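You operate a simulated robot arm through the tools that you are given. There is no shell and no other tool. Be economical: measure what you need, move in short steps, check, and stop when the job is done.

The job below is to be done with a simulated robot arm. You get a single attempt, and the scene is never put back.

JOB
Take the cleaner bottle labelled "sanitiser" from the bench of the pipe rack and put it on the top of the steel cabinet. Then put the flour shaker from the top of the steel cabinet by the railing on the top of the steel table. Then put one of the spacers from the top of the steel cabinet by the railing on the top of the steel table. Then pull the door of the steel cabinet by the railing open. The order counts. Set down upright: cleaner bottle, flour shaker.

The check looks at the end state, three seconds after you hand in, the way a careful person would. Anything else that was tipped, shoved, dropped, spilled or broken makes it a failure.

ROBOT AND FRAMES
A 5-joint arm with a fingered hand on a trunk, on a base that drives. Base frame: it is fixed to the floor where the robot stands at the start and does not move with it; the origin is under the middle of the robot, x ahead of it, y to its left, z up; the surface under the hand at the start is at about z = 86. Lengths are in cm, angles in rad, forces in N, time in s.
With the tool pointing down near the work surface it reaches from about 26 to 56 cm from the robot's upright axis, wherever it stands. Its first joint turns from -2.007 to 2.007 rad. Places, roughly: cleaner bottle [50, -25, 100]; door of the steel cabinet by the railing [-530, 50, 50]; flour shaker [-550, 125, 100]; spacer (5x3x3 cm) [-550, 50, 90]; top of the steel cabinet [-170, -160, 90]; top of the steel table [-950, 110, 80]. The tool tilts only in the upright plane through the base axis and itself; it spins freely about its own axis. Payload 2.9 kg.
The TCP is the grasp point between the finger pads, 2.2 cm short of the fingertips. In the tool frame z runs along the fingers and y along their closing line. Largest opening 12.4 cm; the body of the gripper starts 6 cm behind the TCP. The gripper is a hand of 3 fingers: y runs from the thumb to the fingers, the wrist lies at [0, 0, -21.8] in the tool frame, and closing takes about 1.5 s.
Orientation is that of the tool frame in the base frame, as a unit quaternion [x, y, z, w]. With the fingers straight down and closing along the base's y, the tool's x points along the base's -x, its y along +y and its z along -z.

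CONTROLS
- The arm moves only by the tool arm_command. Its argument "rows" is a list of rows, each a list of 6 numbers: the turn, a rotation vector about the base's x, y, z in units of 8 degrees (1.0 is 8 degrees), then the shift along the base's x, y, z in units of 25 mm (1.0 is 25 mm). In form: [[rx, ry, rz, dx, dy, dz], ...]. A call has 1 to 12 rows; each row shifts and turns the commanded pose from where the row before left it. "fingers" is the finger opening in cm, from 0 to 12.4, set as the call begins (left out, the last holds). A call with a number of a shift or a turn outside -1 to 1 is refused whole. Rows are played at 5 a second. More than 5 cm and 0.15 rad between two rows, or a gripper value outside its range, and nothing of the call is played. A pose out of reach is approached as far as the arm can. The call stops where the force on the tool passes 40 N (or 10 N more than at its start, if that is more) or the arm is blocked; 0.2 s more then pass. The fingers move at their own pace (about 15.3 cm/s each) and stop on an object; they squeeze with about 24 N. The grip force told is the motor's: it shows also when the fingers shut on nothing. Time passes only in rows, and 0.2 s behind the last, so rows that do not move let the fingers close. The reply holds the time, the measured pose of the TCP, the force on the tool along the base axes, the opening and the grip force, in the units named above and with some noise, with the torque about the TCP (base axes, N m) and any sound that the robot's microphone picked up.
- Cameras (640 x 400 px; columns grow to the right, rows downward): "scene" is now at [-3.36, 9.23, 168.32]; the picture's right is [-0.61, -0.79, -0.01], its down [-0.64, 0.51, -0.58] and it looks along [0.46, -0.35, -0.82] (base axes); focal length 289 px, centre (320, 200). "wrist" rides on the gripper at [6.4, -3.7, -7.5] in the tool frame; the picture's right is [0.50, 0.87, 0.00], its down [-0.62, 0.36, -0.70] and it looks along [-0.61, 0.35, 0.71] (tool axes); focal length 230 px, centre (320, 200). There is no depth. A picture from a camera that has moved, and an enlarged one, comes with that camera's place and axes in the base frame and with its lens. The place of the scene camera against the robot may be out by one fixed shift of up to 1.8 cm in any direction.
- grab_frame(camera): a new picture of that camera. No time passes.
- raise_lower(by): slides the trunk up (or, below 0, down) by that many cm; the arm and the scene camera ride with it, the base frame stays. It gives what a move gives, with no picture.
- drive_base(legs): drives the robot by 1 to 6 legs, each [ahead, left, turn to the left] in cm, cm and rad, along the robot's own axes; the way and the turn of a leg run together, so that a leg with both is an arc; at most 150 cm and 3.142 rad a leg. The arm and the cameras ride along, it lands a little off, and it stops where it bumps. It gives what a move gives.
- set_fingers(finger1, finger2, thumb_bend): sets how far each is bent, from 0 (flat) to 100 (curled in); at 30 the hand is open as for a grip, at 70 the pads meet at the TCP. One left out holds its place. A second passes; each finger stops where it meets its share of the squeeze, and holds until it gets a number again. A gripper value or a shape takes the hand back. It gives what a move gives, with no picture; readings hold the bend of each and the force on the fingers (four entries, about 0 where the hand has none), thumb and palm.
- hand_shape(shape): the hand has 3 fingers and takes this shape, open, in about a second: jaw (thumb against the fingers, like two jaws); tri (thumb and two fingers); tip (a fingertip pinch); poke (one finger out to press); point (the index stretched); flat (the hand flat); cup (the hand cupped); fist (a fist). The gripper value then closes the fingers along that shape, each until it touches; the sizes above hold for jaw. It gives what a move gives, with no picture.
- aim_head(pan, tilt): turns the head with the scene camera to pan (to the left, within 2.705 rad either way) and tilt (down, from -0.506 to 1.204), counted from straight ahead of the robot. It gives what a move gives.
- zoom(camera, box): a new picture of the part [left, top, right, bottom] of that camera's present view, enlarged. No time passes.
- close_job(): hands the job in; it is judged then, once.

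Go step by step. Nothing tells you exact positions but the pictures and the camera data: compare them with the known pose of the tool, close in by small moves and look again before you grip or let go. The budget is 165 turns and 112 pictures, counting those below and the enlarged ones. Unless the task says otherwise, let go and move clear before handing in.

The tools are called after ">>>" as name(argument=value, ...) on one line, values as JSON. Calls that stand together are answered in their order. arm_command: Moves the arm, as the interface text tells. Its arguments: {"type":"object","properties":{"rows":{"type":"array","items":{"type":"array","items":{"type":"number"}}},"fingers":{"type":"number"}},"required":["rows"]} The other tools are called the same way: raise_lower (by) slides the trunk up or down; hand_shape (shape) gives the hand a shape; set_fingers (finger1, finger2, thumb_bend) moves the fingers one by one; drive_base (legs) drives the base; aim_head (pan, tilt) turns the head that bears the scene camera; grab_frame (camera) takes a picture; zoom (camera, box) takes an enlarged picture of a part of a camera's view; close_job () hands the job in.

At the start:

```text
t: 0.0
position: [29.2, -6.67, 110.14]
tool_rot: [0.0, 1.0, -0.001, 0.01]
wrist_force: [-0.2, 0.7, 0.4]
ft_torque: [0.0, 0.01, -0.03]
width: 12.4
grasp_force: 0.0
shape: jaw
bend: [30.0, 30.0, 30.0]
finger forces: [0.0, 0.0, 0.0, 0.0, 0.0, 0.0]
trunk travel left (down, up): [-80.0, 19.0]
robot x, y, heading: [-0.07, -0.11, 0.002]
head pan, tilt: [-0.661, 0.976]
```

scene: 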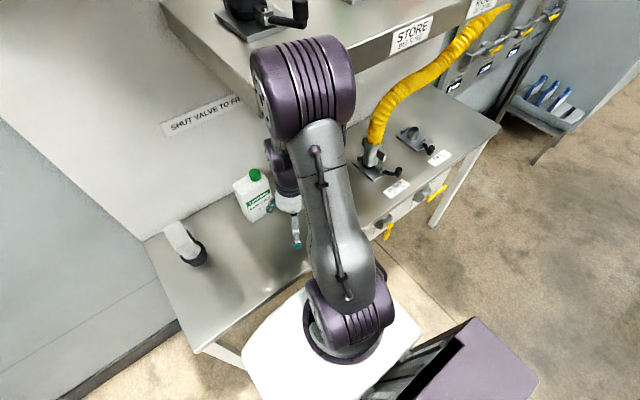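
wrist: 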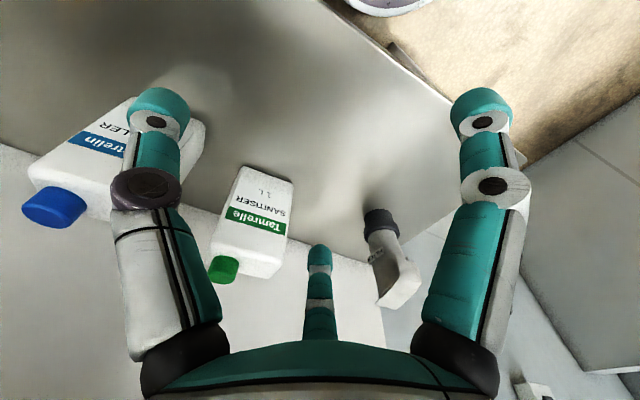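

The green-capped bottle reads "SANITISER" and I take it to be near [50, -8]. A blue-capped one stands to the side. I'll check the labels and look around.

>>> zoom(camera="wrist", box=[20, 80, 320, 300])

>>> aim_head(pan=-0.3, tilt=0.8)

>>> grab_frame(camera="scene")

```text
1.82 times, centred on (170, 190) of wrist
camera zoom: at [22.64, -10.4, 117.53], right [-0.5, 0.87, -0.01], down [0.61, 0.36, 0.71], along [0.62, 0.35, -0.7], focal length 418 px, centre (593, 218)
```

zoom: 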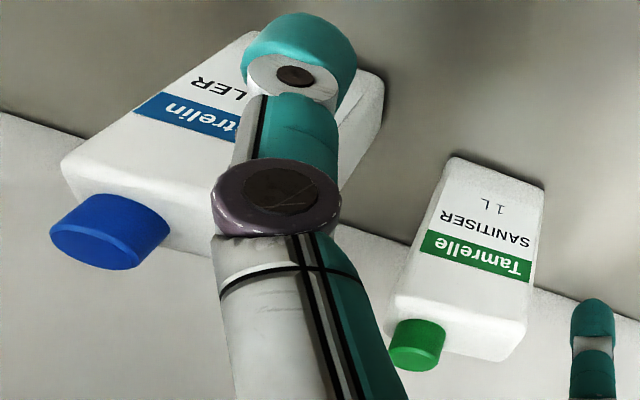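

```text
t: 0.8
position: [29.08, -6.68, 110.18]
tool_rot: [0.001, 1.0, -0.001, 0.007]
wrist_force: [0.2, 0.1, 0.1]
ft_torque: [0.03, -0.04, -0.02]
width: 12.39
grasp_force: 0.1
shape: jaw
bend: [30.0, 30.0, 30.0]
finger forces: [0.0, 0.1, 0.0, 0.0, 0.0, 0.1]
trunk travel left (down, up): [-80.0, 19.0]
robot x, y, heading: [-0.15, 0.05, -0.005]
head pan, tilt: [-0.3, 0.799]
```

```text
108 pictures are left
camera scene: at [-1.27, 11.19, 169.71], right [-0.3, -0.95, 0.0], down [-0.67, 0.21, -0.71], along [0.68, -0.21, -0.7], focal length 289 px, centre (320, 200)
```

scene: 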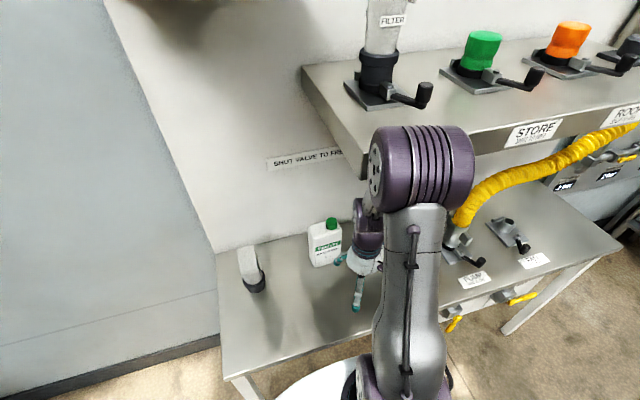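

The green bottle is the sanitiser and stands just under the end of the shelf, so I'll take it from the front with the hand level. First I'll look around for the driving.

>>> aim_head(pan=-2.4, tilt=0.35)

>>> grab_frame(camera="scene")

>>> aim_head(pan=2.7, tilt=0.25)

>>> grab_frame(camera="scene")

```text
t: 2.8
position: [29.1, -6.73, 110.17]
tool_rot: [0.001, 1.0, -0.001, 0.007]
wrist_force: [-0.8, -1.2, -0.1]
ft_torque: [0.05, 0.03, -0.03]
width: 12.41
grasp_force: 0.0
shape: jaw
bend: [30.0, 30.0, 30.0]
finger forces: [0.0, 0.0, 0.0, 0.1, 0.0, 0.0]
trunk travel left (down, up): [-80.0, 19.0]
robot x, y, heading: [-0.22, -0.39, 0.001]
head pan, tilt: [-2.4, 0.351]
```

```text
107 pictures are left
camera scene: at [-15.94, 7.28, 173.34], right [-0.68, 0.74, -0.02], down [0.27, 0.23, -0.93], along [-0.68, -0.64, -0.36], focal length 289 px, centre (320, 200)
```

scene: 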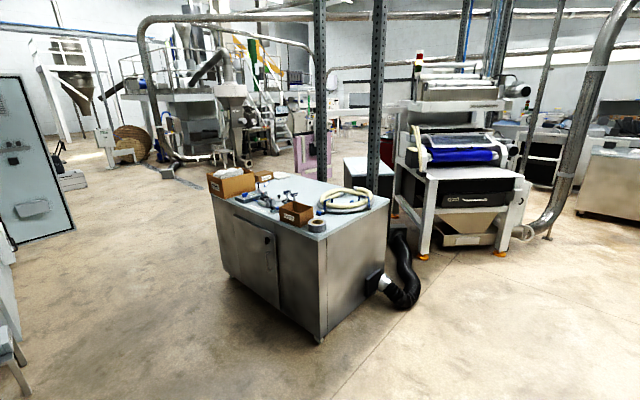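

```text
t: 6.8
position: [29.06, -6.71, 110.2]
tool_rot: [0.0, 1.0, -0.002, 0.009]
wrist_force: [0.0, -0.2, -0.3]
ft_torque: [0.01, -0.01, 0.0]
width: 12.39
grasp_force: 0.1
shape: jaw
bend: [30.0, 30.0, 30.0]
finger forces: [0.1, 0.0, 0.0, 0.0, 0.1, 0.1]
trunk travel left (down, up): [-80.0, 19.0]
robot x, y, heading: [-0.08, -0.63, -0.003]
head pan, tilt: [2.7, 0.25]
```

```text
106 pictures are left
camera scene: at [-17.52, 17.53, 174.22], right [0.43, 0.9, 0.01], down [0.25, -0.11, -0.96], along [-0.87, 0.41, -0.27], focal length 289 px, centre (320, 200)
```

scene: 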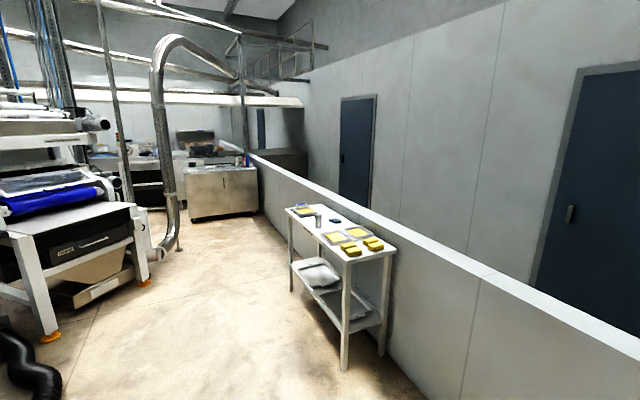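

Clear floor all round. I'll back off, line up with the bottle, and spin the hand so the wrist camera will be on top.

>>> drive_base(legs=[[-24, -5.5, 0]])

>>> arm_command(rows=[[0, 0, 1, 0, 0, 0], [0, 0, 1, 0, 0, 0], [0, 0, 1, 0, 0, 0], [0, 0, 1, 0, 0, 0], [0, 0, 1, 0, 0, 0], [0, 0, 1, 0, 0, 0], [0, 0, 1, 0, 0, 0], [0, 0, 1, 0, 0, 0], [0, 0, 1, 0, 0, 0], [0, 0, 1, 0, 0, 0], [0, 0, 1, 0, 0, 0]])

>>> arm_command(rows=[[0, 0, 1, 0, 0, 0], [0, 0, 1, 0, 0, 0], [0, 0, 1, 0, 0, 0], [0, 0, 1, 0, 0, 0], [0, 0, 1, 0, 0, 0], [0, 0, 1, 0, 0, 0], [0, 0, 1, 0, 0, 0], [0, 0, 1, 0, 0, 0], [0, 0, 1, 0, 0, 0], [0, 0, 1, 0, 0, 0], [0, 0, 1, 0, 0, 0]])

```text
t: 8.6
position: [7.37, -12.43, 109.5]
tool_rot: [0.001, 1.0, 0.001, -0.003]
wrist_force: [0.3, 0.0, 0.1]
ft_torque: [0.03, 0.0, -0.03]
width: 12.39
grasp_force: 0.0
shape: jaw
bend: [30.0, 30.0, 30.0]
finger forces: [0.0, 0.1, 0.0, 0.0, 0.1, 0.1]
trunk travel left (down, up): [-80.0, 19.0]
robot x, y, heading: [-23.97, -6.02, 0.0]
head pan, tilt: [2.7, 0.25]
```

```text
t: 11.0
position: [8.09, -2.91, 109.47]
tool_rot: [-0.695, 0.719, 0.0, -0.001]
wrist_force: [0.2, 1.5, -0.4]
ft_torque: [-0.04, 0.0, -0.01]
width: 12.37
grasp_force: 0.1
shape: jaw
bend: [30.0, 30.0, 30.0]
finger forces: [0.0, 0.1, 0.1, 0.0, 0.1, 0.0]
out of reach, approached as far as the arm can: row 9, 10, 11
trunk travel left (down, up): [-80.0, 19.0]
robot x, y, heading: [-24.01, -5.49, -0.003]
head pan, tilt: [2.7, 0.25]
```

```text
t: 13.4
position: [-19.49, 19.47, 109.49]
tool_rot: [0.999, -0.035, 0.001, 0.002]
wrist_force: [-0.3, 0.6, -0.1]
ft_torque: [0.03, -0.01, -0.03]
width: 12.39
grasp_force: 0.0
shape: jaw
bend: [30.0, 30.0, 30.0]
finger forces: [0.1, 0.1, 0.0, 0.0, 0.0, 0.0]
out of reach, approached as far as the arm can: row 1, 2, 3, 4, 5, 6, 7, 8, 9, 10, 11
trunk travel left (down, up): [-80.0, 19.0]
robot x, y, heading: [-24.43, -5.19, 0.004]
head pan, tilt: [2.7, 0.25]
```

The spin hit a stop that way. I'll turn back and try the other direction.

>>> arm_command(rows=[[0, 0, -1, 0, 0, 0], [0, 0, -1, 0, 0, 0], [0, 0, -1, 0, 0, 0], [0, 0, -1, 0, 0, 0], [0, 0, -1, 0, 0, 0], [0, 0, -1, 0, 0, 0], [0, 0, -1, 0, 0, 0], [0, 0, -1, 0, 0, 0], [0, 0, -1, 0, 0, 0], [0, 0, -1, 0, 0, 0], [0, 0, -1, 0, 0, 0], [0, 0, -1, 0, 0, 0]])

>>> arm_command(rows=[[0, 0, -1, 0, 0, 0], [0, 0, -1, 0, 0, 0], [0, 0, -1, 0, 0, 0], [0, 0, -1, 0, 0, 0], [0, 0, -1, 0, 0, 0], [0, 0, -1, 0, 0, 0], [0, 0, -1, 0, 0, 0], [0, 0, -1, 0, 0, 0], [0, 0, -1, 0, 0, 0], [0, 0, -1, 0, 0, 0]])

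>>> arm_command(rows=[[0, 0, -1, 0, 0, 0], [0, 0, -1, 0, 0, 0], [0, 0, -1, 0, 0, 0], [0, 0, -1, 0, 0, 0], [0, 0, -1, 0, 0, 0], [0, 0, -1, 0, 0, 0], [0, 0, -1, 0, 0, 0], [0, 0, -1, 0, 0, 0], [0, 0, -1, 0, 0, 0], [0, 0, -1, 0, 0, 0], [0, 0, -1, 0, 0, 0]])

```text
t: 16.0
position: [-19.46, 19.54, 109.49]
tool_rot: [-0.643, 0.766, -0.003, -0.001]
wrist_force: [0.5, -0.7, 0.3]
ft_torque: [0.0, -0.01, -0.02]
width: 12.42
grasp_force: 0.1
shape: jaw
bend: [30.0, 30.0, 30.0]
finger forces: [0.0, 0.0, 0.1, 0.1, 0.0, 0.0]
trunk travel left (down, up): [-80.0, 19.0]
robot x, y, heading: [-24.02, -5.86, 0.002]
head pan, tilt: [2.7, 0.25]
```

```text
t: 18.2
position: [-19.39, 19.61, 109.41]
tool_rot: [0.001, 1.0, 0.001, 0.0]
wrist_force: [0.3, 1.3, 0.0]
ft_torque: [0.0, 0.0, 0.0]
width: 12.4
grasp_force: 0.1
shape: jaw
bend: [30.0, 30.0, 30.0]
finger forces: [0.0, 0.0, 0.1, 0.0, 0.0, 0.1]
trunk travel left (down, up): [-80.0, 19.0]
robot x, y, heading: [-23.69, -5.43, 0.006]
head pan, tilt: [2.7, 0.25]
```

```text
t: 20.6
position: [-19.33, 19.59, 109.5]
tool_rot: [0.695, 0.719, 0.002, -0.002]
wrist_force: [-0.7, -0.4, -0.1]
ft_torque: [0.01, -0.01, 0.0]
width: 12.4
grasp_force: 0.0
shape: jaw
bend: [30.0, 30.0, 30.0]
finger forces: [0.0, 0.1, 0.0, 0.1, 0.0, 0.0]
trunk travel left (down, up): [-80.0, 19.0]
robot x, y, heading: [-24.0, -5.26, 0.004]
head pan, tilt: [2.7, 0.25]
```

Spinning the other way works. I'll swing the arm back to face ahead, keeping this spin.

>>> arm_command(rows=[[0, 0, -0.625, 0.89, -0.09, 0], [0, 0, -0.625, 0.9, -0.17, 0], [0, 0, -0.625, 0.88, -0.25, 0], [0, 0, -0.625, 0.87, -0.34, 0], [0, 0, -0.625, 0.82, -0.45, 0], [0, 0, -0.625, 0.81, -0.49, 0], [0, 0, -0.625, 0.77, -0.57, 0], [0, 0, -0.625, 0.73, -0.64, 0], [0, 0, -0.625, 0.67, -0.71, 0], [0, 0, -0.625, 0.62, -0.78, 0], [0, 0, -0.625, 0.55, -0.84, 0], [0, 0, -0.625, 0.48, -0.89, 0]])

>>> arm_command(rows=[[0, 0, -0.625, 0.36, -0.95, 0], [0, 0, -0.625, 0.32, -0.98, 0], [0, 0, -0.625, 0.2, -1, 0], [0, 0, -0.625, 0.1, -1, 0], [0, 0, -0.75, 0, 0, 0], [0, 0, -0.75, 0, 0, 0]])

>>> aim_head(pan=-0.3, tilt=0.6)

>>> grab_frame(camera="scene")

```text
t: 21.8
position: [-8.95, 17.36, 109.69]
tool_rot: [0.823, 0.568, 0.012, -0.009]
wrist_force: [13.3, 27.6, -7.7]
ft_torque: [-0.13, 0.25, 0.72]
width: 12.39
grasp_force: 0.1
shape: jaw
bend: [30.0, 48.0, 30.0]
finger forces: [0.0, 0.0, 0.1, 0.1, 0.1, 0.0]
trunk travel left (down, up): [-80.0, 19.0]
robot x, y, heading: [-24.03, -5.15, -0.001]
head pan, tilt: [2.7, 0.25]
stopped in row 5: the force on the tool passed its limit at 42 N (the readings are from after the stop); the commanded pose is now the measured one
```

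```text
t: 22.1
position: [-8.96, 17.15, 109.63]
tool_rot: [0.828, 0.561, 0.016, -0.011]
wrist_force: [5.6, 5.1, -1.5]
ft_torque: [-0.04, 0.16, 0.3]
width: 12.39
grasp_force: 0.0
shape: jaw
bend: [30.0, 33.0, 30.0]
finger forces: [0.0, 0.0, 0.0, 0.0, 0.0, 0.1]
trunk travel left (down, up): [-80.0, 19.0]
robot x, y, heading: [-24.06, -5.08, -0.004]
head pan, tilt: [2.7, 0.25]
stopped in row 1: the force on the tool passed its limit at 49 N (the readings are from after the stop); the commanded pose is now the measured one
```

```text
t: 24.7
position: [-8.85, 17.07, 109.6]
tool_rot: [0.827, 0.561, 0.015, -0.011]
wrist_force: [6.6, 6.6, -1.4]
ft_torque: [-0.12, 0.25, 0.38]
width: 12.4
grasp_force: 0.2
shape: jaw
bend: [30.0, 33.0, 30.0]
finger forces: [0.0, 0.0, 0.1, 0.0, 0.1, 0.1]
trunk travel left (down, up): [-80.0, 19.0]
robot x, y, heading: [-24.03, -5.5, 0.007]
head pan, tilt: [-0.3, 0.6]
```

```text
105 pictures are left
camera scene: at [-20.84, 4.94, 171.43], right [-0.29, -0.96, 0.0], down [-0.54, 0.17, -0.83], along [0.79, -0.24, -0.56], focal length 289 px, centre (320, 200)
```

scene: 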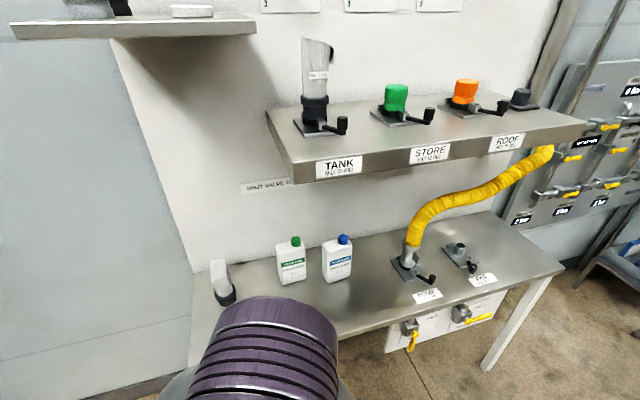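

Something was touched on the way round. I'll look through the wrist camera.

>>> grab_frame(camera="wrist")

>>> aim_head(pan=0.6, tilt=1.2)

>>> grab_frame(camera="scene")

```text
104 pictures are left
camera wrist: at [-10.0, 24.09, 117.35], right [0.99, 0.14, 0.02], down [0.09, -0.73, 0.68], along [0.11, -0.67, -0.73], focal length 230 px, centre (320, 200)
```

wrist: 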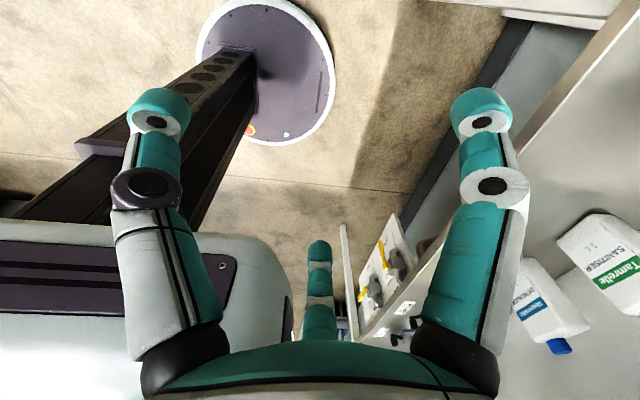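

```text
t: 25.9
position: [-8.83, 17.15, 109.64]
tool_rot: [0.828, 0.561, 0.015, -0.011]
wrist_force: [7.1, 6.3, -2.3]
ft_torque: [-0.09, 0.22, 0.38]
width: 12.42
grasp_force: 0.1
shape: jaw
bend: [30.0, 33.0, 30.0]
finger forces: [0.1, 0.0, 0.0, 0.0, 0.1, 0.1]
trunk travel left (down, up): [-80.0, 19.0]
robot x, y, heading: [-23.99, -5.65, 0.001]
head pan, tilt: [0.6, 1.201]
```

```text
103 pictures are left
camera scene: at [-24.67, 10.7, 166.97], right [0.56, -0.83, 0.0], down [-0.77, -0.53, -0.36], along [0.3, 0.2, -0.93], focal length 289 px, centre (320, 200)
```

scene: 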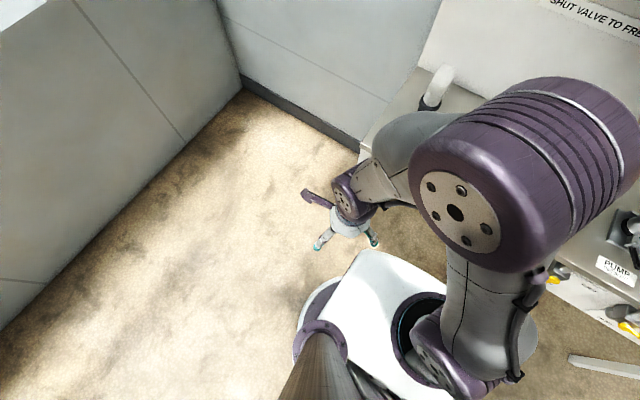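

The hand brushed the robot's own platform, so nothing in the scene was touched. I'll lift, reach out a bit more and swing round to the front.

>>> arm_command(rows=[[0, 0, 0, -0.1, 0.3, 1], [0, 0, 0, 0.28, 0.42, 1], [0, 0, 0, 0.28, 0.42, 1], [0, 0, 0, 0.48, 0.5, 1]])

>>> arm_command(rows=[[0, 0, -0.61, 0.73, -0.53, 0], [0, 0, -0.61, 0.7, -0.58, 0], [0, 0, -0.61, 0.65, -0.63, 0], [0, 0, -0.61, 0.61, -0.67, 0], [0, 0, -0.61, 0.56, -0.72, 0], [0, 0, -0.61, 0.51, -0.75, 0], [0, 0, -0.61, 0.45, -0.79, 0], [0, 0, -0.61, 0.4, -0.82, 0], [0, 0, -0.61, 0.34, -0.84, 0], [0, 0, -0.61, 0.28, -0.86, 0]])

>>> arm_command(rows=[[0, 0, -0.61, 0.22, -0.88, 0], [0, 0, -0.61, 0.16, -0.89, 0], [0, 0, -0.61, 0.09, -0.9, 0], [0, 0, -0.61, 0.03, -0.91, 0]])

```text
t: 26.9
position: [-6.44, 21.09, 119.73]
tool_rot: [0.828, 0.561, 0.015, -0.01]
wrist_force: [-0.3, -0.1, 0.1]
ft_torque: [0.01, 0.03, 0.0]
width: 12.42
grasp_force: 0.0
shape: jaw
bend: [30.0, 30.0, 30.0]
finger forces: [0.0, 0.1, 0.0, 0.1, 0.0, 0.1]
trunk travel left (down, up): [-80.0, 19.0]
robot x, y, heading: [-23.68, -5.66, 0.001]
head pan, tilt: [0.6, 1.201]
```

```text
t: 29.1
position: [6.43, 3.05, 119.79]
tool_rot: [0.986, 0.168, 0.018, -0.003]
wrist_force: [-0.2, 0.1, 0.1]
ft_torque: [0.01, 0.01, -0.01]
width: 12.42
grasp_force: 0.0
shape: jaw
bend: [30.0, 30.0, 30.0]
finger forces: [0.0, 0.0, 0.1, 0.0, 0.0, 0.0]
trunk travel left (down, up): [-80.0, 19.0]
robot x, y, heading: [-23.83, -5.51, -0.003]
head pan, tilt: [0.6, 1.201]
```

```text
t: 30.1
position: [7.83, -5.87, 119.71]
tool_rot: [1.0, -0.001, 0.019, 0.0]
wrist_force: [-0.9, 0.0, 0.6]
ft_torque: [-0.02, -0.02, 0.02]
width: 12.39
grasp_force: 0.1
shape: jaw
bend: [30.0, 30.0, 30.0]
finger forces: [0.0, 0.0, 0.0, 0.0, 0.1, 0.1]
trunk travel left (down, up): [-80.0, 19.0]
robot x, y, heading: [-23.86, -5.34, 0.0]
head pan, tilt: [0.6, 1.201]
```

Now I pitch the hand up to level while reaching forward, still well short of the bottle.

>>> arm_command(rows=[[0, -1, 0, 0.7, 0, 0], [0, -1, 0, 0.7, 0, 0], [0, -1, 0, 0.7, 0, 0], [0, -1, 0, 0.7, 0, 0], [0, -1, 0, 0.7, 0, 0], [0, -1, 0, 0.7, 0, 0], [0, -1, 0, 0.7, 0, 0], [0, -1, 0, 0.7, 0, 0], [0, -1, 0, 0.7, 0, 0], [0, -1, 0, 0.7, 0, 0], [0, -1, 0, 0.7, 0, 0]])

>>> grab_frame(camera="wrist")

```text
t: 32.5
position: [29.0, -5.61, 120.26]
tool_rot: [0.707, -0.001, 0.708, 0.0]
wrist_force: [0.6, -0.1, -0.6]
ft_torque: [-0.04, 0.01, 0.0]
width: 12.38
grasp_force: 0.0
shape: jaw
bend: [30.0, 30.0, 30.0]
finger forces: [0.0, 0.1, 0.1, 0.0, 0.0, 0.0]
out of reach, approached as far as the arm can: row 6, 7
trunk travel left (down, up): [-80.0, 19.0]
robot x, y, heading: [-23.92, -5.56, -0.005]
head pan, tilt: [0.6, 1.201]
```

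```text
102 pictures are left
camera wrist: at [21.49, -1.89, 126.59], right [0.0, -0.87, 0.5], down [-0.7, -0.36, -0.62], along [0.71, -0.35, -0.61], focal length 230 px, centre (320, 200)
```

wrist: 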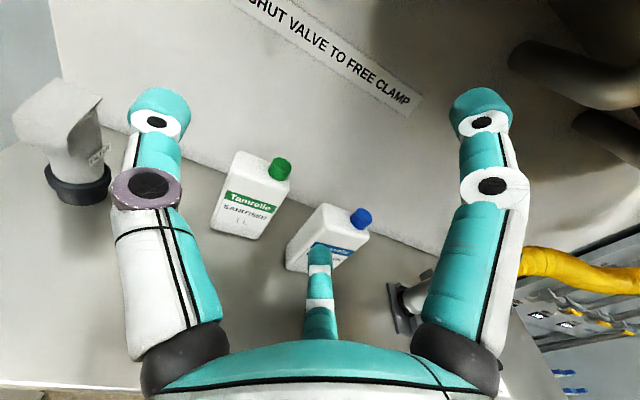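

Level, camera on top. Bottle is about x 49–55, y −1 to −11, body z 86–100. I'll lower with the trunk to z≈95 and re-look.

>>> raise_lower(by=-25.5)

>>> arm_command(rows=[[0, 0, 0, 1, -0.2, 0]], fingers=12.4)

>>> grab_frame(camera="wrist")

>>> aim_head(pan=-0.1, tilt=0.75)

>>> grab_frame(camera="scene")

```text
t: 35.1
position: [28.86, -5.46, 94.82]
tool_rot: [0.706, 0.0, 0.708, -0.001]
wrist_force: [-0.2, 0.9, -1.1]
ft_torque: [0.01, 0.01, -0.01]
width: 12.37
grasp_force: 0.1
shape: jaw
bend: [30.0, 30.0, 30.0]
finger forces: [0.0, 0.0, 0.1, 0.0, 0.0, 0.0]
trunk travel left (down, up): [-54.5, 44.5]
robot x, y, heading: [-23.99, -5.18, 0.0]
head pan, tilt: [0.6, 1.201]
```

```text
t: 35.5
position: [31.47, -5.94, 94.61]
tool_rot: [0.707, -0.003, 0.707, 0.002]
wrist_force: [0.2, -0.3, 0.0]
ft_torque: [0.02, 0.0, 0.03]
width: 12.41
grasp_force: 0.0
shape: jaw
bend: [30.0, 30.0, 30.0]
finger forces: [0.1, 0.0, 0.0, 0.0, 0.1, 0.1]
trunk travel left (down, up): [-54.5, 44.5]
robot x, y, heading: [-24.08, -5.47, 0.003]
head pan, tilt: [0.6, 1.201]
```

```text
101 pictures are left
camera wrist: at [23.97, -2.21, 101.09], right [-0.01, -0.87, 0.5], down [-0.7, -0.35, -0.62], along [0.71, -0.36, -0.61], focal length 230 px, centre (320, 200)
```

wrist: 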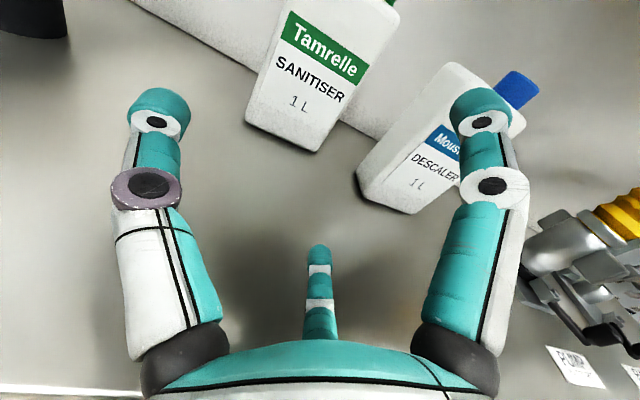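

```text
t: 36.6
position: [31.37, -5.8, 94.65]
tool_rot: [0.707, -0.003, 0.708, 0.003]
wrist_force: [-0.3, -0.3, 0.1]
ft_torque: [0.02, -0.01, 0.0]
width: 12.4
grasp_force: 0.1
shape: jaw
bend: [30.0, 30.0, 30.0]
finger forces: [0.1, 0.1, 0.0, 0.0, 0.1, 0.0]
trunk travel left (down, up): [-54.5, 44.5]
robot x, y, heading: [-23.96, -5.84, -0.001]
head pan, tilt: [-0.099, 0.75]
```

```text
100 pictures are left
camera scene: at [-21.03, 6.73, 144.64], right [-0.1, -1.0, 0.0], down [-0.68, 0.07, -0.73], along [0.73, -0.07, -0.68], focal length 289 px, centre (320, 200)
```

scene: 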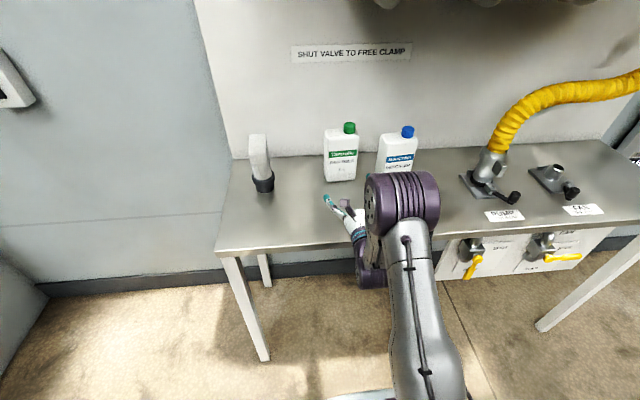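

Both views agree: front face x≈50, y −1 to −10. I advance to just before it and check the alignment.

>>> arm_command(rows=[[0, 0, 0, 1, 0.1, 0], [0, 0, 0, 1, 0, 0], [0, 0, 0, 1, 0, 0], [0, 0, 0, 1, 0, 0], [0, 0, 0, 1, 0, 0]])

>>> grab_frame(camera="wrist")

>>> zoom(camera="scene", box=[240, 80, 440, 280])

```text
t: 37.8
position: [43.92, -5.74, 94.83]
tool_rot: [0.707, -0.002, 0.708, 0.001]
wrist_force: [-1.0, -0.4, -1.0]
ft_torque: [0.04, 0.03, 0.01]
width: 12.38
grasp_force: 0.2
shape: jaw
bend: [30.0, 30.0, 30.0]
finger forces: [0.0, 0.0, 0.1, 0.0, 0.0, 0.1]
trunk travel left (down, up): [-54.5, 44.5]
robot x, y, heading: [-23.79, -5.34, 0.003]
head pan, tilt: [-0.099, 0.75]
```

```text
99 pictures are left
camera wrist: at [36.48, -2.07, 101.15], right [0.0, -0.87, 0.5], down [-0.7, -0.35, -0.62], along [0.71, -0.35, -0.61], focal length 230 px, centre (320, 200)
```

wrist: 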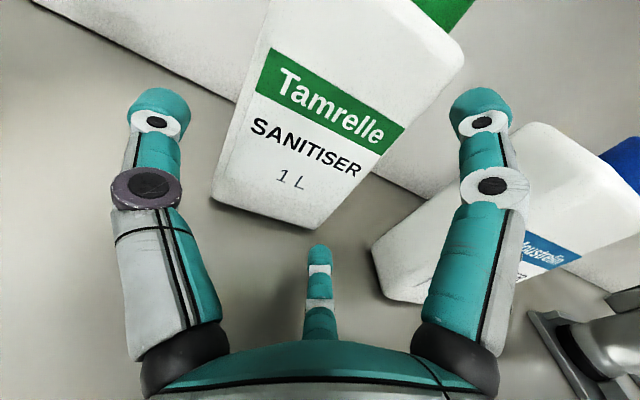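

```text
2.00 times, centred on (340, 180) of scene
camera zoom: at [-20.98, 6.72, 144.64], right [-0.1, -1.0, 0.0], down [-0.68, 0.07, -0.73], along [0.73, -0.07, -0.68], focal length 577 px, centre (280, 240)
```

zoom: 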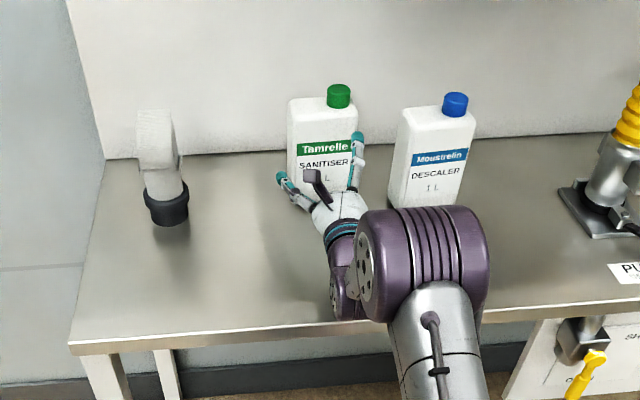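

By projection the two far fingers would run into the bottle's right edge, while the thumb has room to spare. I'll open the fingers flatter, shift right 1.5 cm and look again.

>>> set_fingers(finger1=18, finger2=18, thumb_bend=18)

>>> arm_command(rows=[[0, 0, 0, 0, -0.4, 0.15]])

>>> grab_frame(camera="wrist")

```text
t: 38.8
position: [43.92, -5.7, 94.94]
tool_rot: [0.707, -0.002, 0.708, 0.002]
wrist_force: [0.1, -1.0, 0.5]
ft_torque: [-0.01, -0.03, 0.01]
width: 12.37
grasp_force: 0.1
shape: fingers
bend: [18.0, 18.0, 18.0]
finger forces: [0.0, 0.0, 0.1, 0.1, 0.0, 0.0]
trunk travel left (down, up): [-54.5, 44.5]
robot x, y, heading: [-24.03, -5.69, 0.005]
head pan, tilt: [-0.099, 0.75]
```

```text
t: 39.2
position: [43.97, -6.01, 95.2]
tool_rot: [0.707, -0.004, 0.707, 0.004]
wrist_force: [0.2, 0.8, -0.4]
ft_torque: [0.0, 0.02, -0.01]
width: 12.36
grasp_force: 0.0
shape: fingers
bend: [18.0, 18.0, 18.0]
finger forces: [0.0, 0.0, 0.0, 0.1, 0.1, 0.1]
out of reach, approached as far as the arm can: row 1
trunk travel left (down, up): [-54.5, 44.5]
robot x, y, heading: [-24.01, -5.78, 0.0]
head pan, tilt: [-0.099, 0.75]
```

```text
97 pictures are left
camera wrist: at [36.44, -2.37, 101.57], right [-0.01, -0.87, 0.5], down [-0.7, -0.35, -0.62], along [0.71, -0.36, -0.61], focal length 230 px, centre (320, 200)
```

wrist: 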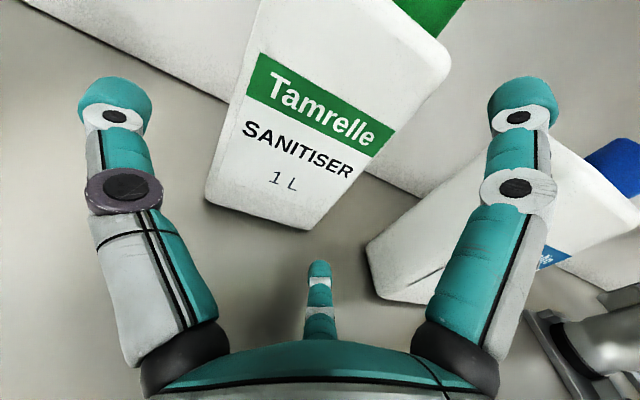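

The fingers need to be about 1.9 cm further right and slightly higher. I'll shift with the small yaw this needs, then check.

>>> set_fingers(finger1=22, finger2=22, thumb_bend=22)

>>> arm_command(rows=[[0, 0, -0.25, 0, -0.76, 0.2], [0, 0, 0, 0, 0, 0]])

>>> grab_frame(camera="wrist")

```text
t: 40.2
position: [43.92, -6.07, 95.26]
tool_rot: [0.706, -0.004, 0.708, 0.003]
wrist_force: [0.5, 0.9, -0.5]
ft_torque: [-0.02, 0.03, -0.01]
width: 11.82
grasp_force: 0.1
shape: fingers
bend: [22.0, 22.0, 22.0]
finger forces: [0.0, 0.0, 0.0, 0.0, 0.0, 0.0]
trunk travel left (down, up): [-54.5, 44.5]
robot x, y, heading: [-24.03, -5.54, 0.001]
head pan, tilt: [-0.099, 0.75]
```

```text
t: 40.8
position: [43.92, -7.89, 95.66]
tool_rot: [0.706, -0.014, 0.708, 0.014]
wrist_force: [-0.1, -0.1, -0.3]
ft_torque: [0.0, 0.0, 0.0]
width: 11.8
grasp_force: 0.0
shape: fingers
bend: [22.0, 22.0, 22.0]
finger forces: [0.0, 0.0, 0.0, 0.1, 0.0, 0.0]
trunk travel left (down, up): [-54.5, 44.5]
robot x, y, heading: [-23.96, -5.26, 0.002]
head pan, tilt: [-0.099, 0.75]
```

```text
96 pictures are left
camera wrist: at [36.59, -4.0, 102.04], right [-0.03, -0.87, 0.5], down [-0.71, -0.33, -0.62], along [0.7, -0.38, -0.61], focal length 230 px, centre (320, 200)
```

wrist: 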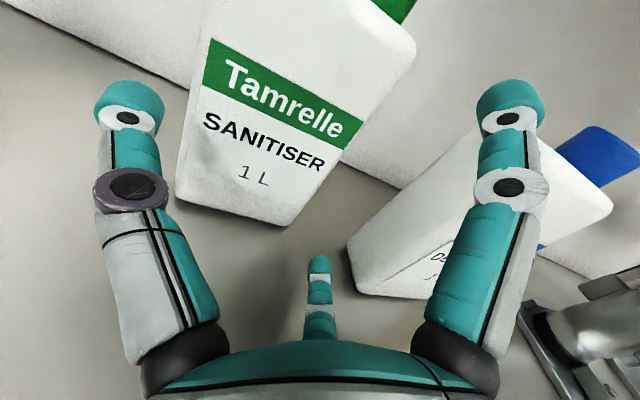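

All three fingertips now clear the bottle's sides. I advance around it.

>>> arm_command(rows=[[0, 0, 0, 0.9, 0, 0], [0, 0, 0, 0.9, 0, 0], [0, 0, 0, 0.8, 0, 0], [0, 0, 0, 0.7, 0, 0]])

>>> grab_frame(camera="wrist")

>>> zoom(camera="scene", box=[240, 80, 440, 280])

```text
t: 41.8
position: [52.13, -7.79, 95.77]
tool_rot: [0.706, -0.013, 0.708, 0.013]
wrist_force: [-0.6, 2.3, 0.8]
ft_torque: [0.04, 0.03, 0.09]
width: 12.08
grasp_force: 1.7
shape: fingers
bend: [22.0, 22.0, 19.0]
finger forces: [0.0, 0.0, 0.0, 0.0, 2.8, 0.0]
trunk travel left (down, up): [-54.5, 44.5]
robot x, y, heading: [-23.88, -5.65, 0.001]
head pan, tilt: [-0.099, 0.75]
```

```text
95 pictures are left
camera wrist: at [44.78, -4.03, 102.04], right [-0.03, -0.87, 0.5], down [-0.71, -0.33, -0.62], along [0.7, -0.38, -0.61], focal length 230 px, centre (320, 200)
```

wrist: 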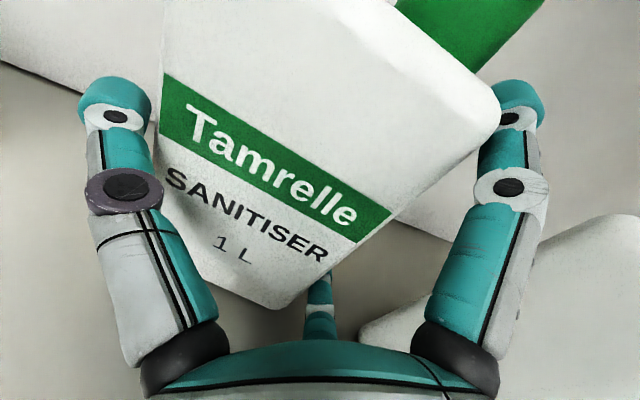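

```text
2.00 times, centred on (340, 180) of scene
camera zoom: at [-21.06, 6.79, 144.64], right [-0.1, -1.0, 0.0], down [-0.68, 0.07, -0.73], along [0.73, -0.07, -0.68], focal length 577 px, centre (280, 240)
```

zoom: 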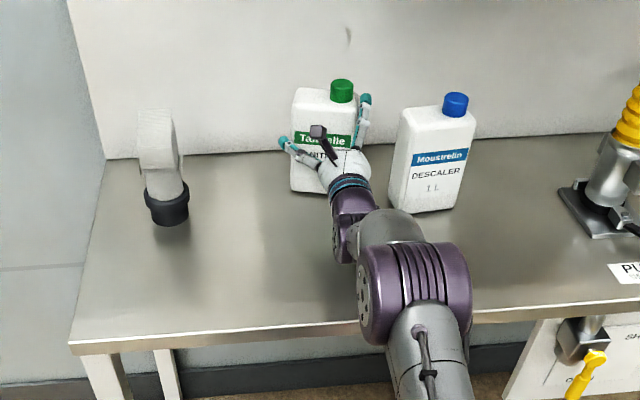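

The bottle is between the thumb and fingers, with the thumb just touching. Close the grip.

>>> arm_command(rows=[[0, 0, 0, 0, 0, 0], [0, 0, 0, 0, 0, 0], [0, 0, 0, 0, 0, 0], [0, 0, 0, 0, 0, 0], [0, 0, 0, 0, 0, 0], [0, 0, 0, 0, 0, 0], [0, 0, 0, 0, 0, 0], [0, 0, 0, 0, 0, 0]], fingers=0)

>>> grab_frame(camera="wrist")

```text
t: 43.6
position: [52.25, -8.07, 95.55]
tool_rot: [0.707, -0.013, 0.707, 0.012]
wrist_force: [0.4, -3.3, 0.5]
ft_torque: [-0.07, 0.04, -0.05]
width: 12.25
grasp_force: 23.9
shape: jaw
bend: [33.0, 33.0, 22.0]
finger forces: [19.9, 20.4, 0.0, 0.0, 37.8, 0.1]
trunk travel left (down, up): [-54.5, 44.5]
robot x, y, heading: [-23.83, -5.56, -0.003]
head pan, tilt: [-0.099, 0.75]
```

```text
93 pictures are left
camera wrist: at [44.78, -4.16, 102.04], right [-0.03, -0.87, 0.5], down [-0.71, -0.33, -0.62], along [0.7, -0.38, -0.61], focal length 230 px, centre (320, 200)
```

wrist: 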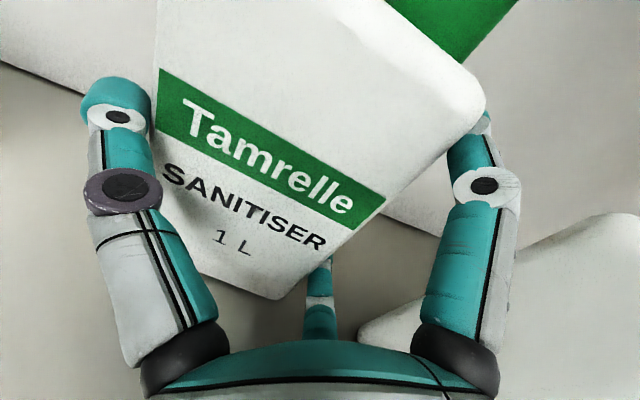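

Firm grip on all three fingers. Lift slightly with the trunk and check it comes along.

>>> raise_lower(by=4)

>>> grab_frame(camera="wrist")

>>> zoom(camera="scene", box=[240, 80, 440, 280])

```text
t: 44.4
position: [52.3, -8.02, 99.45]
tool_rot: [0.708, -0.013, 0.706, 0.012]
wrist_force: [0.2, 1.0, -9.7]
ft_torque: [-0.23, 0.26, 0.03]
width: 12.15
grasp_force: 24.3
shape: jaw
bend: [35.0, 37.0, 22.0]
finger forces: [22.4, 16.8, 0.0, 0.1, 39.8, 0.0]
trunk travel left (down, up): [-58.5, 40.5]
robot x, y, heading: [-24.2, -5.19, 0.009]
head pan, tilt: [-0.099, 0.75]
```

```text
92 pictures are left
camera wrist: at [44.97, -4.08, 105.85], right [-0.03, -0.87, 0.5], down [-0.71, -0.33, -0.62], along [0.7, -0.38, -0.61], focal length 230 px, centre (320, 200)
```

wrist: 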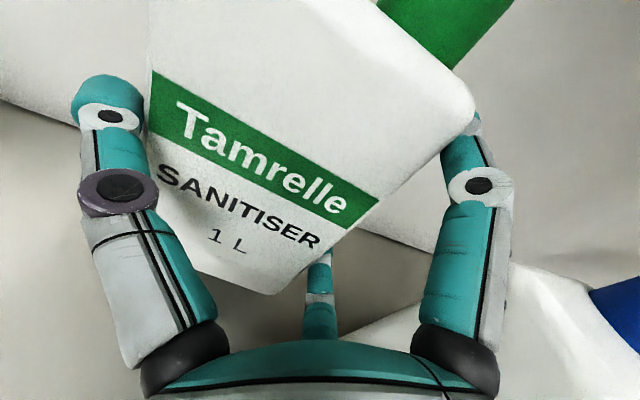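

```text
2.00 times, centred on (340, 180) of scene
camera zoom: at [-20.76, 6.73, 148.64], right [-0.1, -1.0, 0.0], down [-0.68, 0.07, -0.73], along [0.73, -0.07, -0.68], focal length 577 px, centre (280, 240)
```

zoom: 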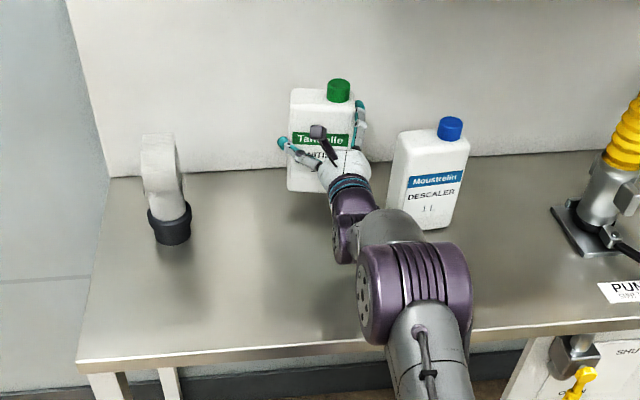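

Lifted cleanly (~1 kg). Raise a bit, back straight out, then raise and view the cabinet top.

>>> raise_lower(by=4)

>>> drive_base(legs=[[-60, 0, 0]])

>>> raise_lower(by=18)

>>> aim_head(pan=-2.1, tilt=0.65)

>>> grab_frame(camera="scene")

>>> grab_frame(camera="wrist")

```text
t: 45.2
position: [52.38, -8.08, 103.53]
tool_rot: [0.708, -0.013, 0.706, 0.012]
wrist_force: [0.1, -0.2, -9.3]
ft_torque: [-0.19, 0.25, -0.01]
width: 12.2
grasp_force: 23.9
shape: jaw
bend: [35.0, 37.0, 22.0]
finger forces: [22.4, 16.8, 0.1, 0.0, 39.8, 0.1]
trunk travel left (down, up): [-62.5, 36.5]
robot x, y, heading: [-23.76, -5.42, 0.004]
head pan, tilt: [-0.099, 0.75]
```

```text
t: 48.6
position: [-7.28, -7.85, 103.63]
tool_rot: [0.707, -0.012, 0.707, 0.011]
wrist_force: [0.1, 0.1, -9.7]
ft_torque: [-0.19, 0.22, 0.01]
width: 12.17
grasp_force: 24.0
shape: jaw
bend: [35.0, 37.0, 22.0]
finger forces: [22.3, 16.7, 0.0, 0.1, 39.8, 0.0]
trunk travel left (down, up): [-62.5, 36.5]
robot x, y, heading: [-83.37, -5.64, 0.005]
head pan, tilt: [-0.099, 0.75]
```

```text
t: 50.6
position: [-7.24, -7.87, 121.49]
tool_rot: [0.708, -0.012, 0.706, 0.011]
wrist_force: [-0.2, 0.3, -9.7]
ft_torque: [-0.21, 0.26, -0.01]
width: 12.19
grasp_force: 23.5
shape: jaw
bend: [36.0, 37.0, 22.0]
finger forces: [22.3, 16.9, 0.0, 0.1, 39.9, 0.0]
trunk travel left (down, up): [-80.5, 18.5]
robot x, y, heading: [-83.53, -5.45, -0.0]
head pan, tilt: [-0.099, 0.75]
```

```text
t: 52.5
position: [-7.28, -7.87, 121.57]
tool_rot: [0.707, -0.011, 0.707, 0.011]
wrist_force: [0.6, 0.2, -10.0]
ft_torque: [-0.24, 0.25, -0.03]
width: 12.19
grasp_force: 23.7
shape: jaw
bend: [36.0, 37.0, 22.0]
finger forces: [22.3, 17.1, 0.1, 0.0, 40.0, 0.0]
trunk travel left (down, up): [-80.5, 18.5]
robot x, y, heading: [-83.54, -5.27, 0.005]
head pan, tilt: [-2.1, 0.649]
```

```text
90 pictures are left
camera scene: at [-92.96, -0.11, 171.52], right [-0.87, 0.5, 0.0], down [0.3, 0.52, -0.8], along [-0.4, -0.69, -0.6], focal length 289 px, centre (320, 200)
```

scene: 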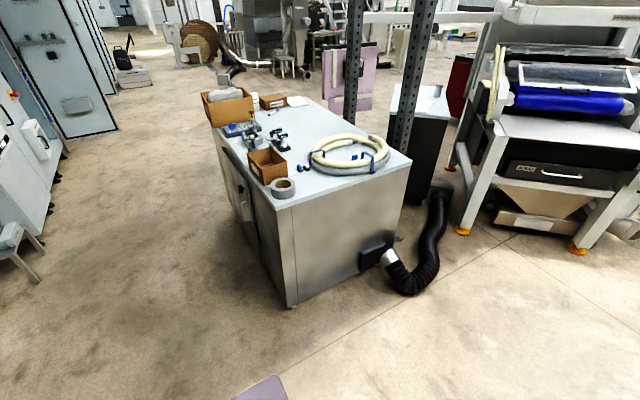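

```text
89 pictures are left
camera wrist: at [-14.6, -4.05, 127.88], right [-0.03, -0.87, 0.5], down [-0.71, -0.33, -0.62], along [0.7, -0.37, -0.61], focal length 230 px, centre (320, 200)
```

wrist: 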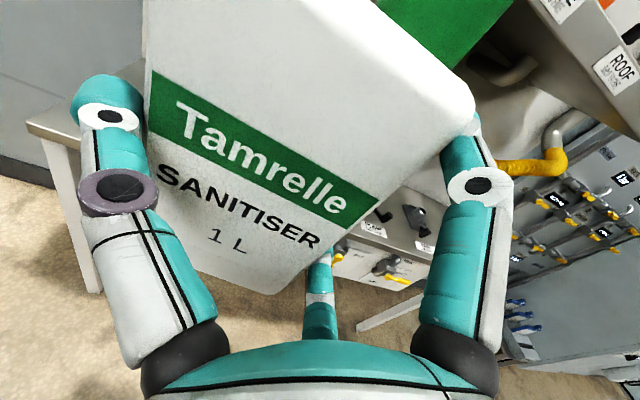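

>>> zoom(camera="scene", box=[190, 70, 430, 220])

```text
2.67 times, centred on (310, 145) of scene
camera zoom: at [-92.96, -0.11, 171.52], right [-0.87, 0.5, 0.0], down [0.3, 0.52, -0.8], along [-0.4, -0.69, -0.6], focal length 770 px, centre (347, 347)
```

zoom: 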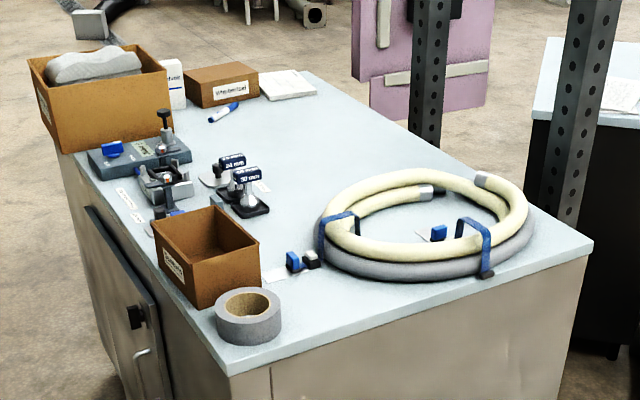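

There's a clear strip at the near edge between the tape roll and the hose coil, around [-151, -105]. I'll turn to face it and come up short, bottle held high.

>>> drive_base(legs=[[0, 0, -1.571], [0, -65, 0], [10, 0, 0]])

>>> aim_head(pan=-0.1, tilt=0.75)

>>> grab_frame(camera="scene")

>>> grab_frame(camera="wrist")

```text
t: 60.7
position: [-151.09, -91.42, 121.42]
tool_rot: [-0.49, 0.511, -0.49, -0.509]
wrist_force: [1.3, -0.5, -9.5]
ft_torque: [0.25, 0.2, -0.01]
width: 12.18
grasp_force: 24.0
shape: jaw
bend: [36.0, 37.0, 22.0]
finger forces: [22.1, 16.5, 0.0, 0.0, 39.3, 0.0]
trunk travel left (down, up): [-80.5, 18.5]
robot x, y, heading: [-148.42, -14.83, -1.57]
head pan, tilt: [-2.1, 0.649]
```

```text
t: 62.7
position: [-151.14, -91.6, 121.52]
tool_rot: [-0.49, 0.511, -0.49, -0.509]
wrist_force: [-0.8, 0.4, -9.6]
ft_torque: [0.22, 0.24, -0.02]
width: 12.13
grasp_force: 24.3
shape: jaw
bend: [36.0, 37.0, 22.0]
finger forces: [22.3, 16.6, 0.0, 0.1, 39.5, 0.0]
trunk travel left (down, up): [-80.5, 18.5]
robot x, y, heading: [-148.64, -15.18, -1.576]
head pan, tilt: [-0.099, 0.75]
```

```text
87 pictures are left
camera scene: at [-133.92, -19.24, 170.64], right [-0.99, 0.1, 0.0], down [0.07, 0.68, -0.73], along [-0.08, -0.73, -0.68], focal length 289 px, centre (320, 200)
```

scene: 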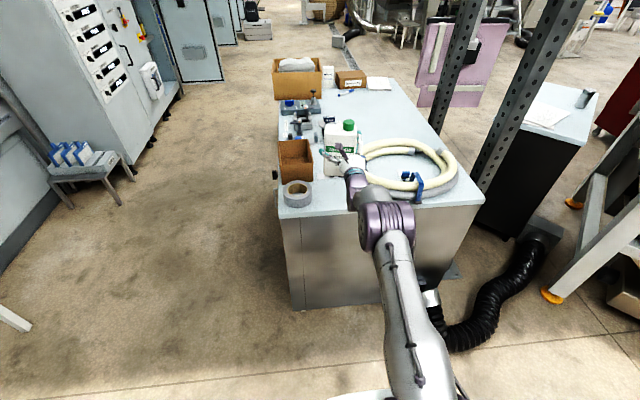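

```text
86 pictures are left
camera wrist: at [-147.12, -84.24, 127.88], right [-0.87, 0.03, 0.5], down [-0.33, 0.72, -0.62], along [-0.38, -0.7, -0.61], focal length 230 px, centre (320, 200)
```

wrist: 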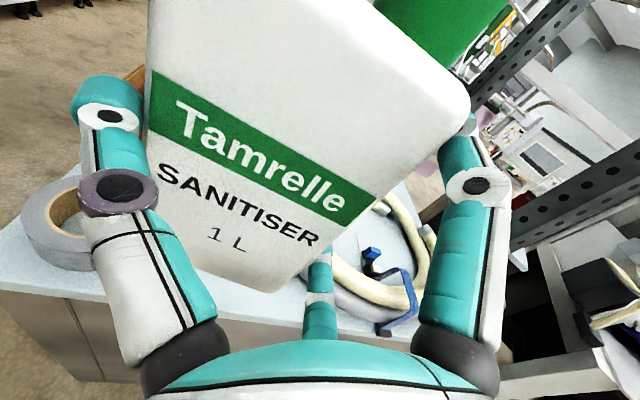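

>>> zoom(camera="scene", box=[260, 100, 500, 250])

```text
2.67 times, centred on (380, 175) of scene
camera zoom: at [-133.92, -19.24, 170.64], right [-0.99, 0.1, 0.0], down [0.07, 0.68, -0.73], along [-0.08, -0.73, -0.68], focal length 770 px, centre (160, 267)
```

zoom: 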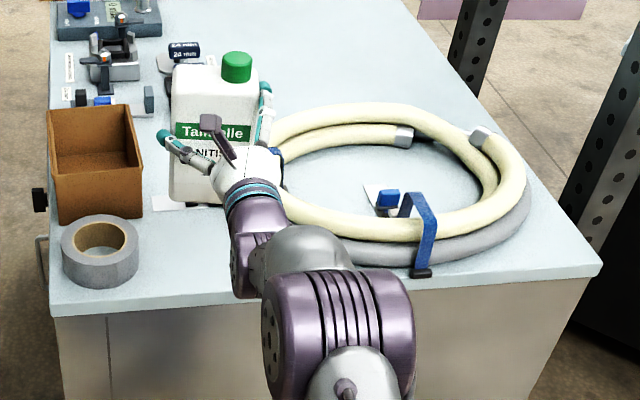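

I'll shift to leave room for the fingers on both sides (target TCP about [-155, -104]), then lower most of the way.

>>> drive_base(legs=[[0, -4, 0], [12.3, 0, 0]])

>>> raise_lower(by=-16)

>>> grab_frame(camera="wrist")

>>> zoom(camera="scene", box=[260, 100, 500, 250])

```text
t: 64.4
position: [-155.22, -103.75, 121.59]
tool_rot: [-0.491, 0.51, -0.49, -0.509]
wrist_force: [0.0, -0.2, -9.1]
ft_torque: [0.24, 0.25, -0.03]
width: 12.14
grasp_force: 23.6
shape: jaw
bend: [36.0, 37.0, 22.0]
finger forces: [22.1, 16.4, 0.0, 0.0, 39.2, 0.1]
trunk travel left (down, up): [-80.5, 18.5]
robot x, y, heading: [-152.29, -27.46, -1.575]
head pan, tilt: [-0.099, 0.75]
```

```text
t: 66.2
position: [-155.09, -103.71, 105.58]
tool_rot: [-0.49, 0.51, -0.49, -0.51]
wrist_force: [-0.1, -0.2, -9.4]
ft_torque: [0.25, 0.22, 0.0]
width: 12.14
grasp_force: 24.3
shape: jaw
bend: [36.0, 38.0, 22.0]
finger forces: [22.2, 16.6, 0.0, 0.0, 39.4, 0.1]
trunk travel left (down, up): [-64.5, 34.5]
robot x, y, heading: [-152.53, -27.25, -1.574]
head pan, tilt: [-0.099, 0.75]
```

```text
84 pictures are left
camera wrist: at [-151.12, -96.48, 111.88], right [-0.87, 0.03, 0.5], down [-0.33, 0.72, -0.62], along [-0.38, -0.7, -0.61], focal length 230 px, centre (320, 200)
```

wrist: 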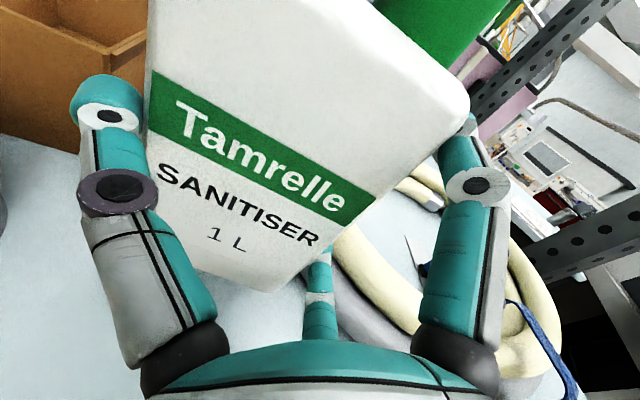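

```text
2.67 times, centred on (380, 175) of scene
camera zoom: at [-137.98, -31.47, 154.64], right [-0.99, 0.1, 0.0], down [0.07, 0.68, -0.73], along [-0.07, -0.73, -0.68], focal length 770 px, centre (160, 267)
```

zoom: 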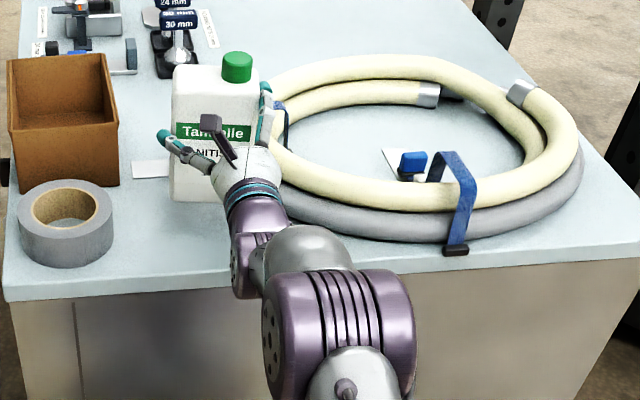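

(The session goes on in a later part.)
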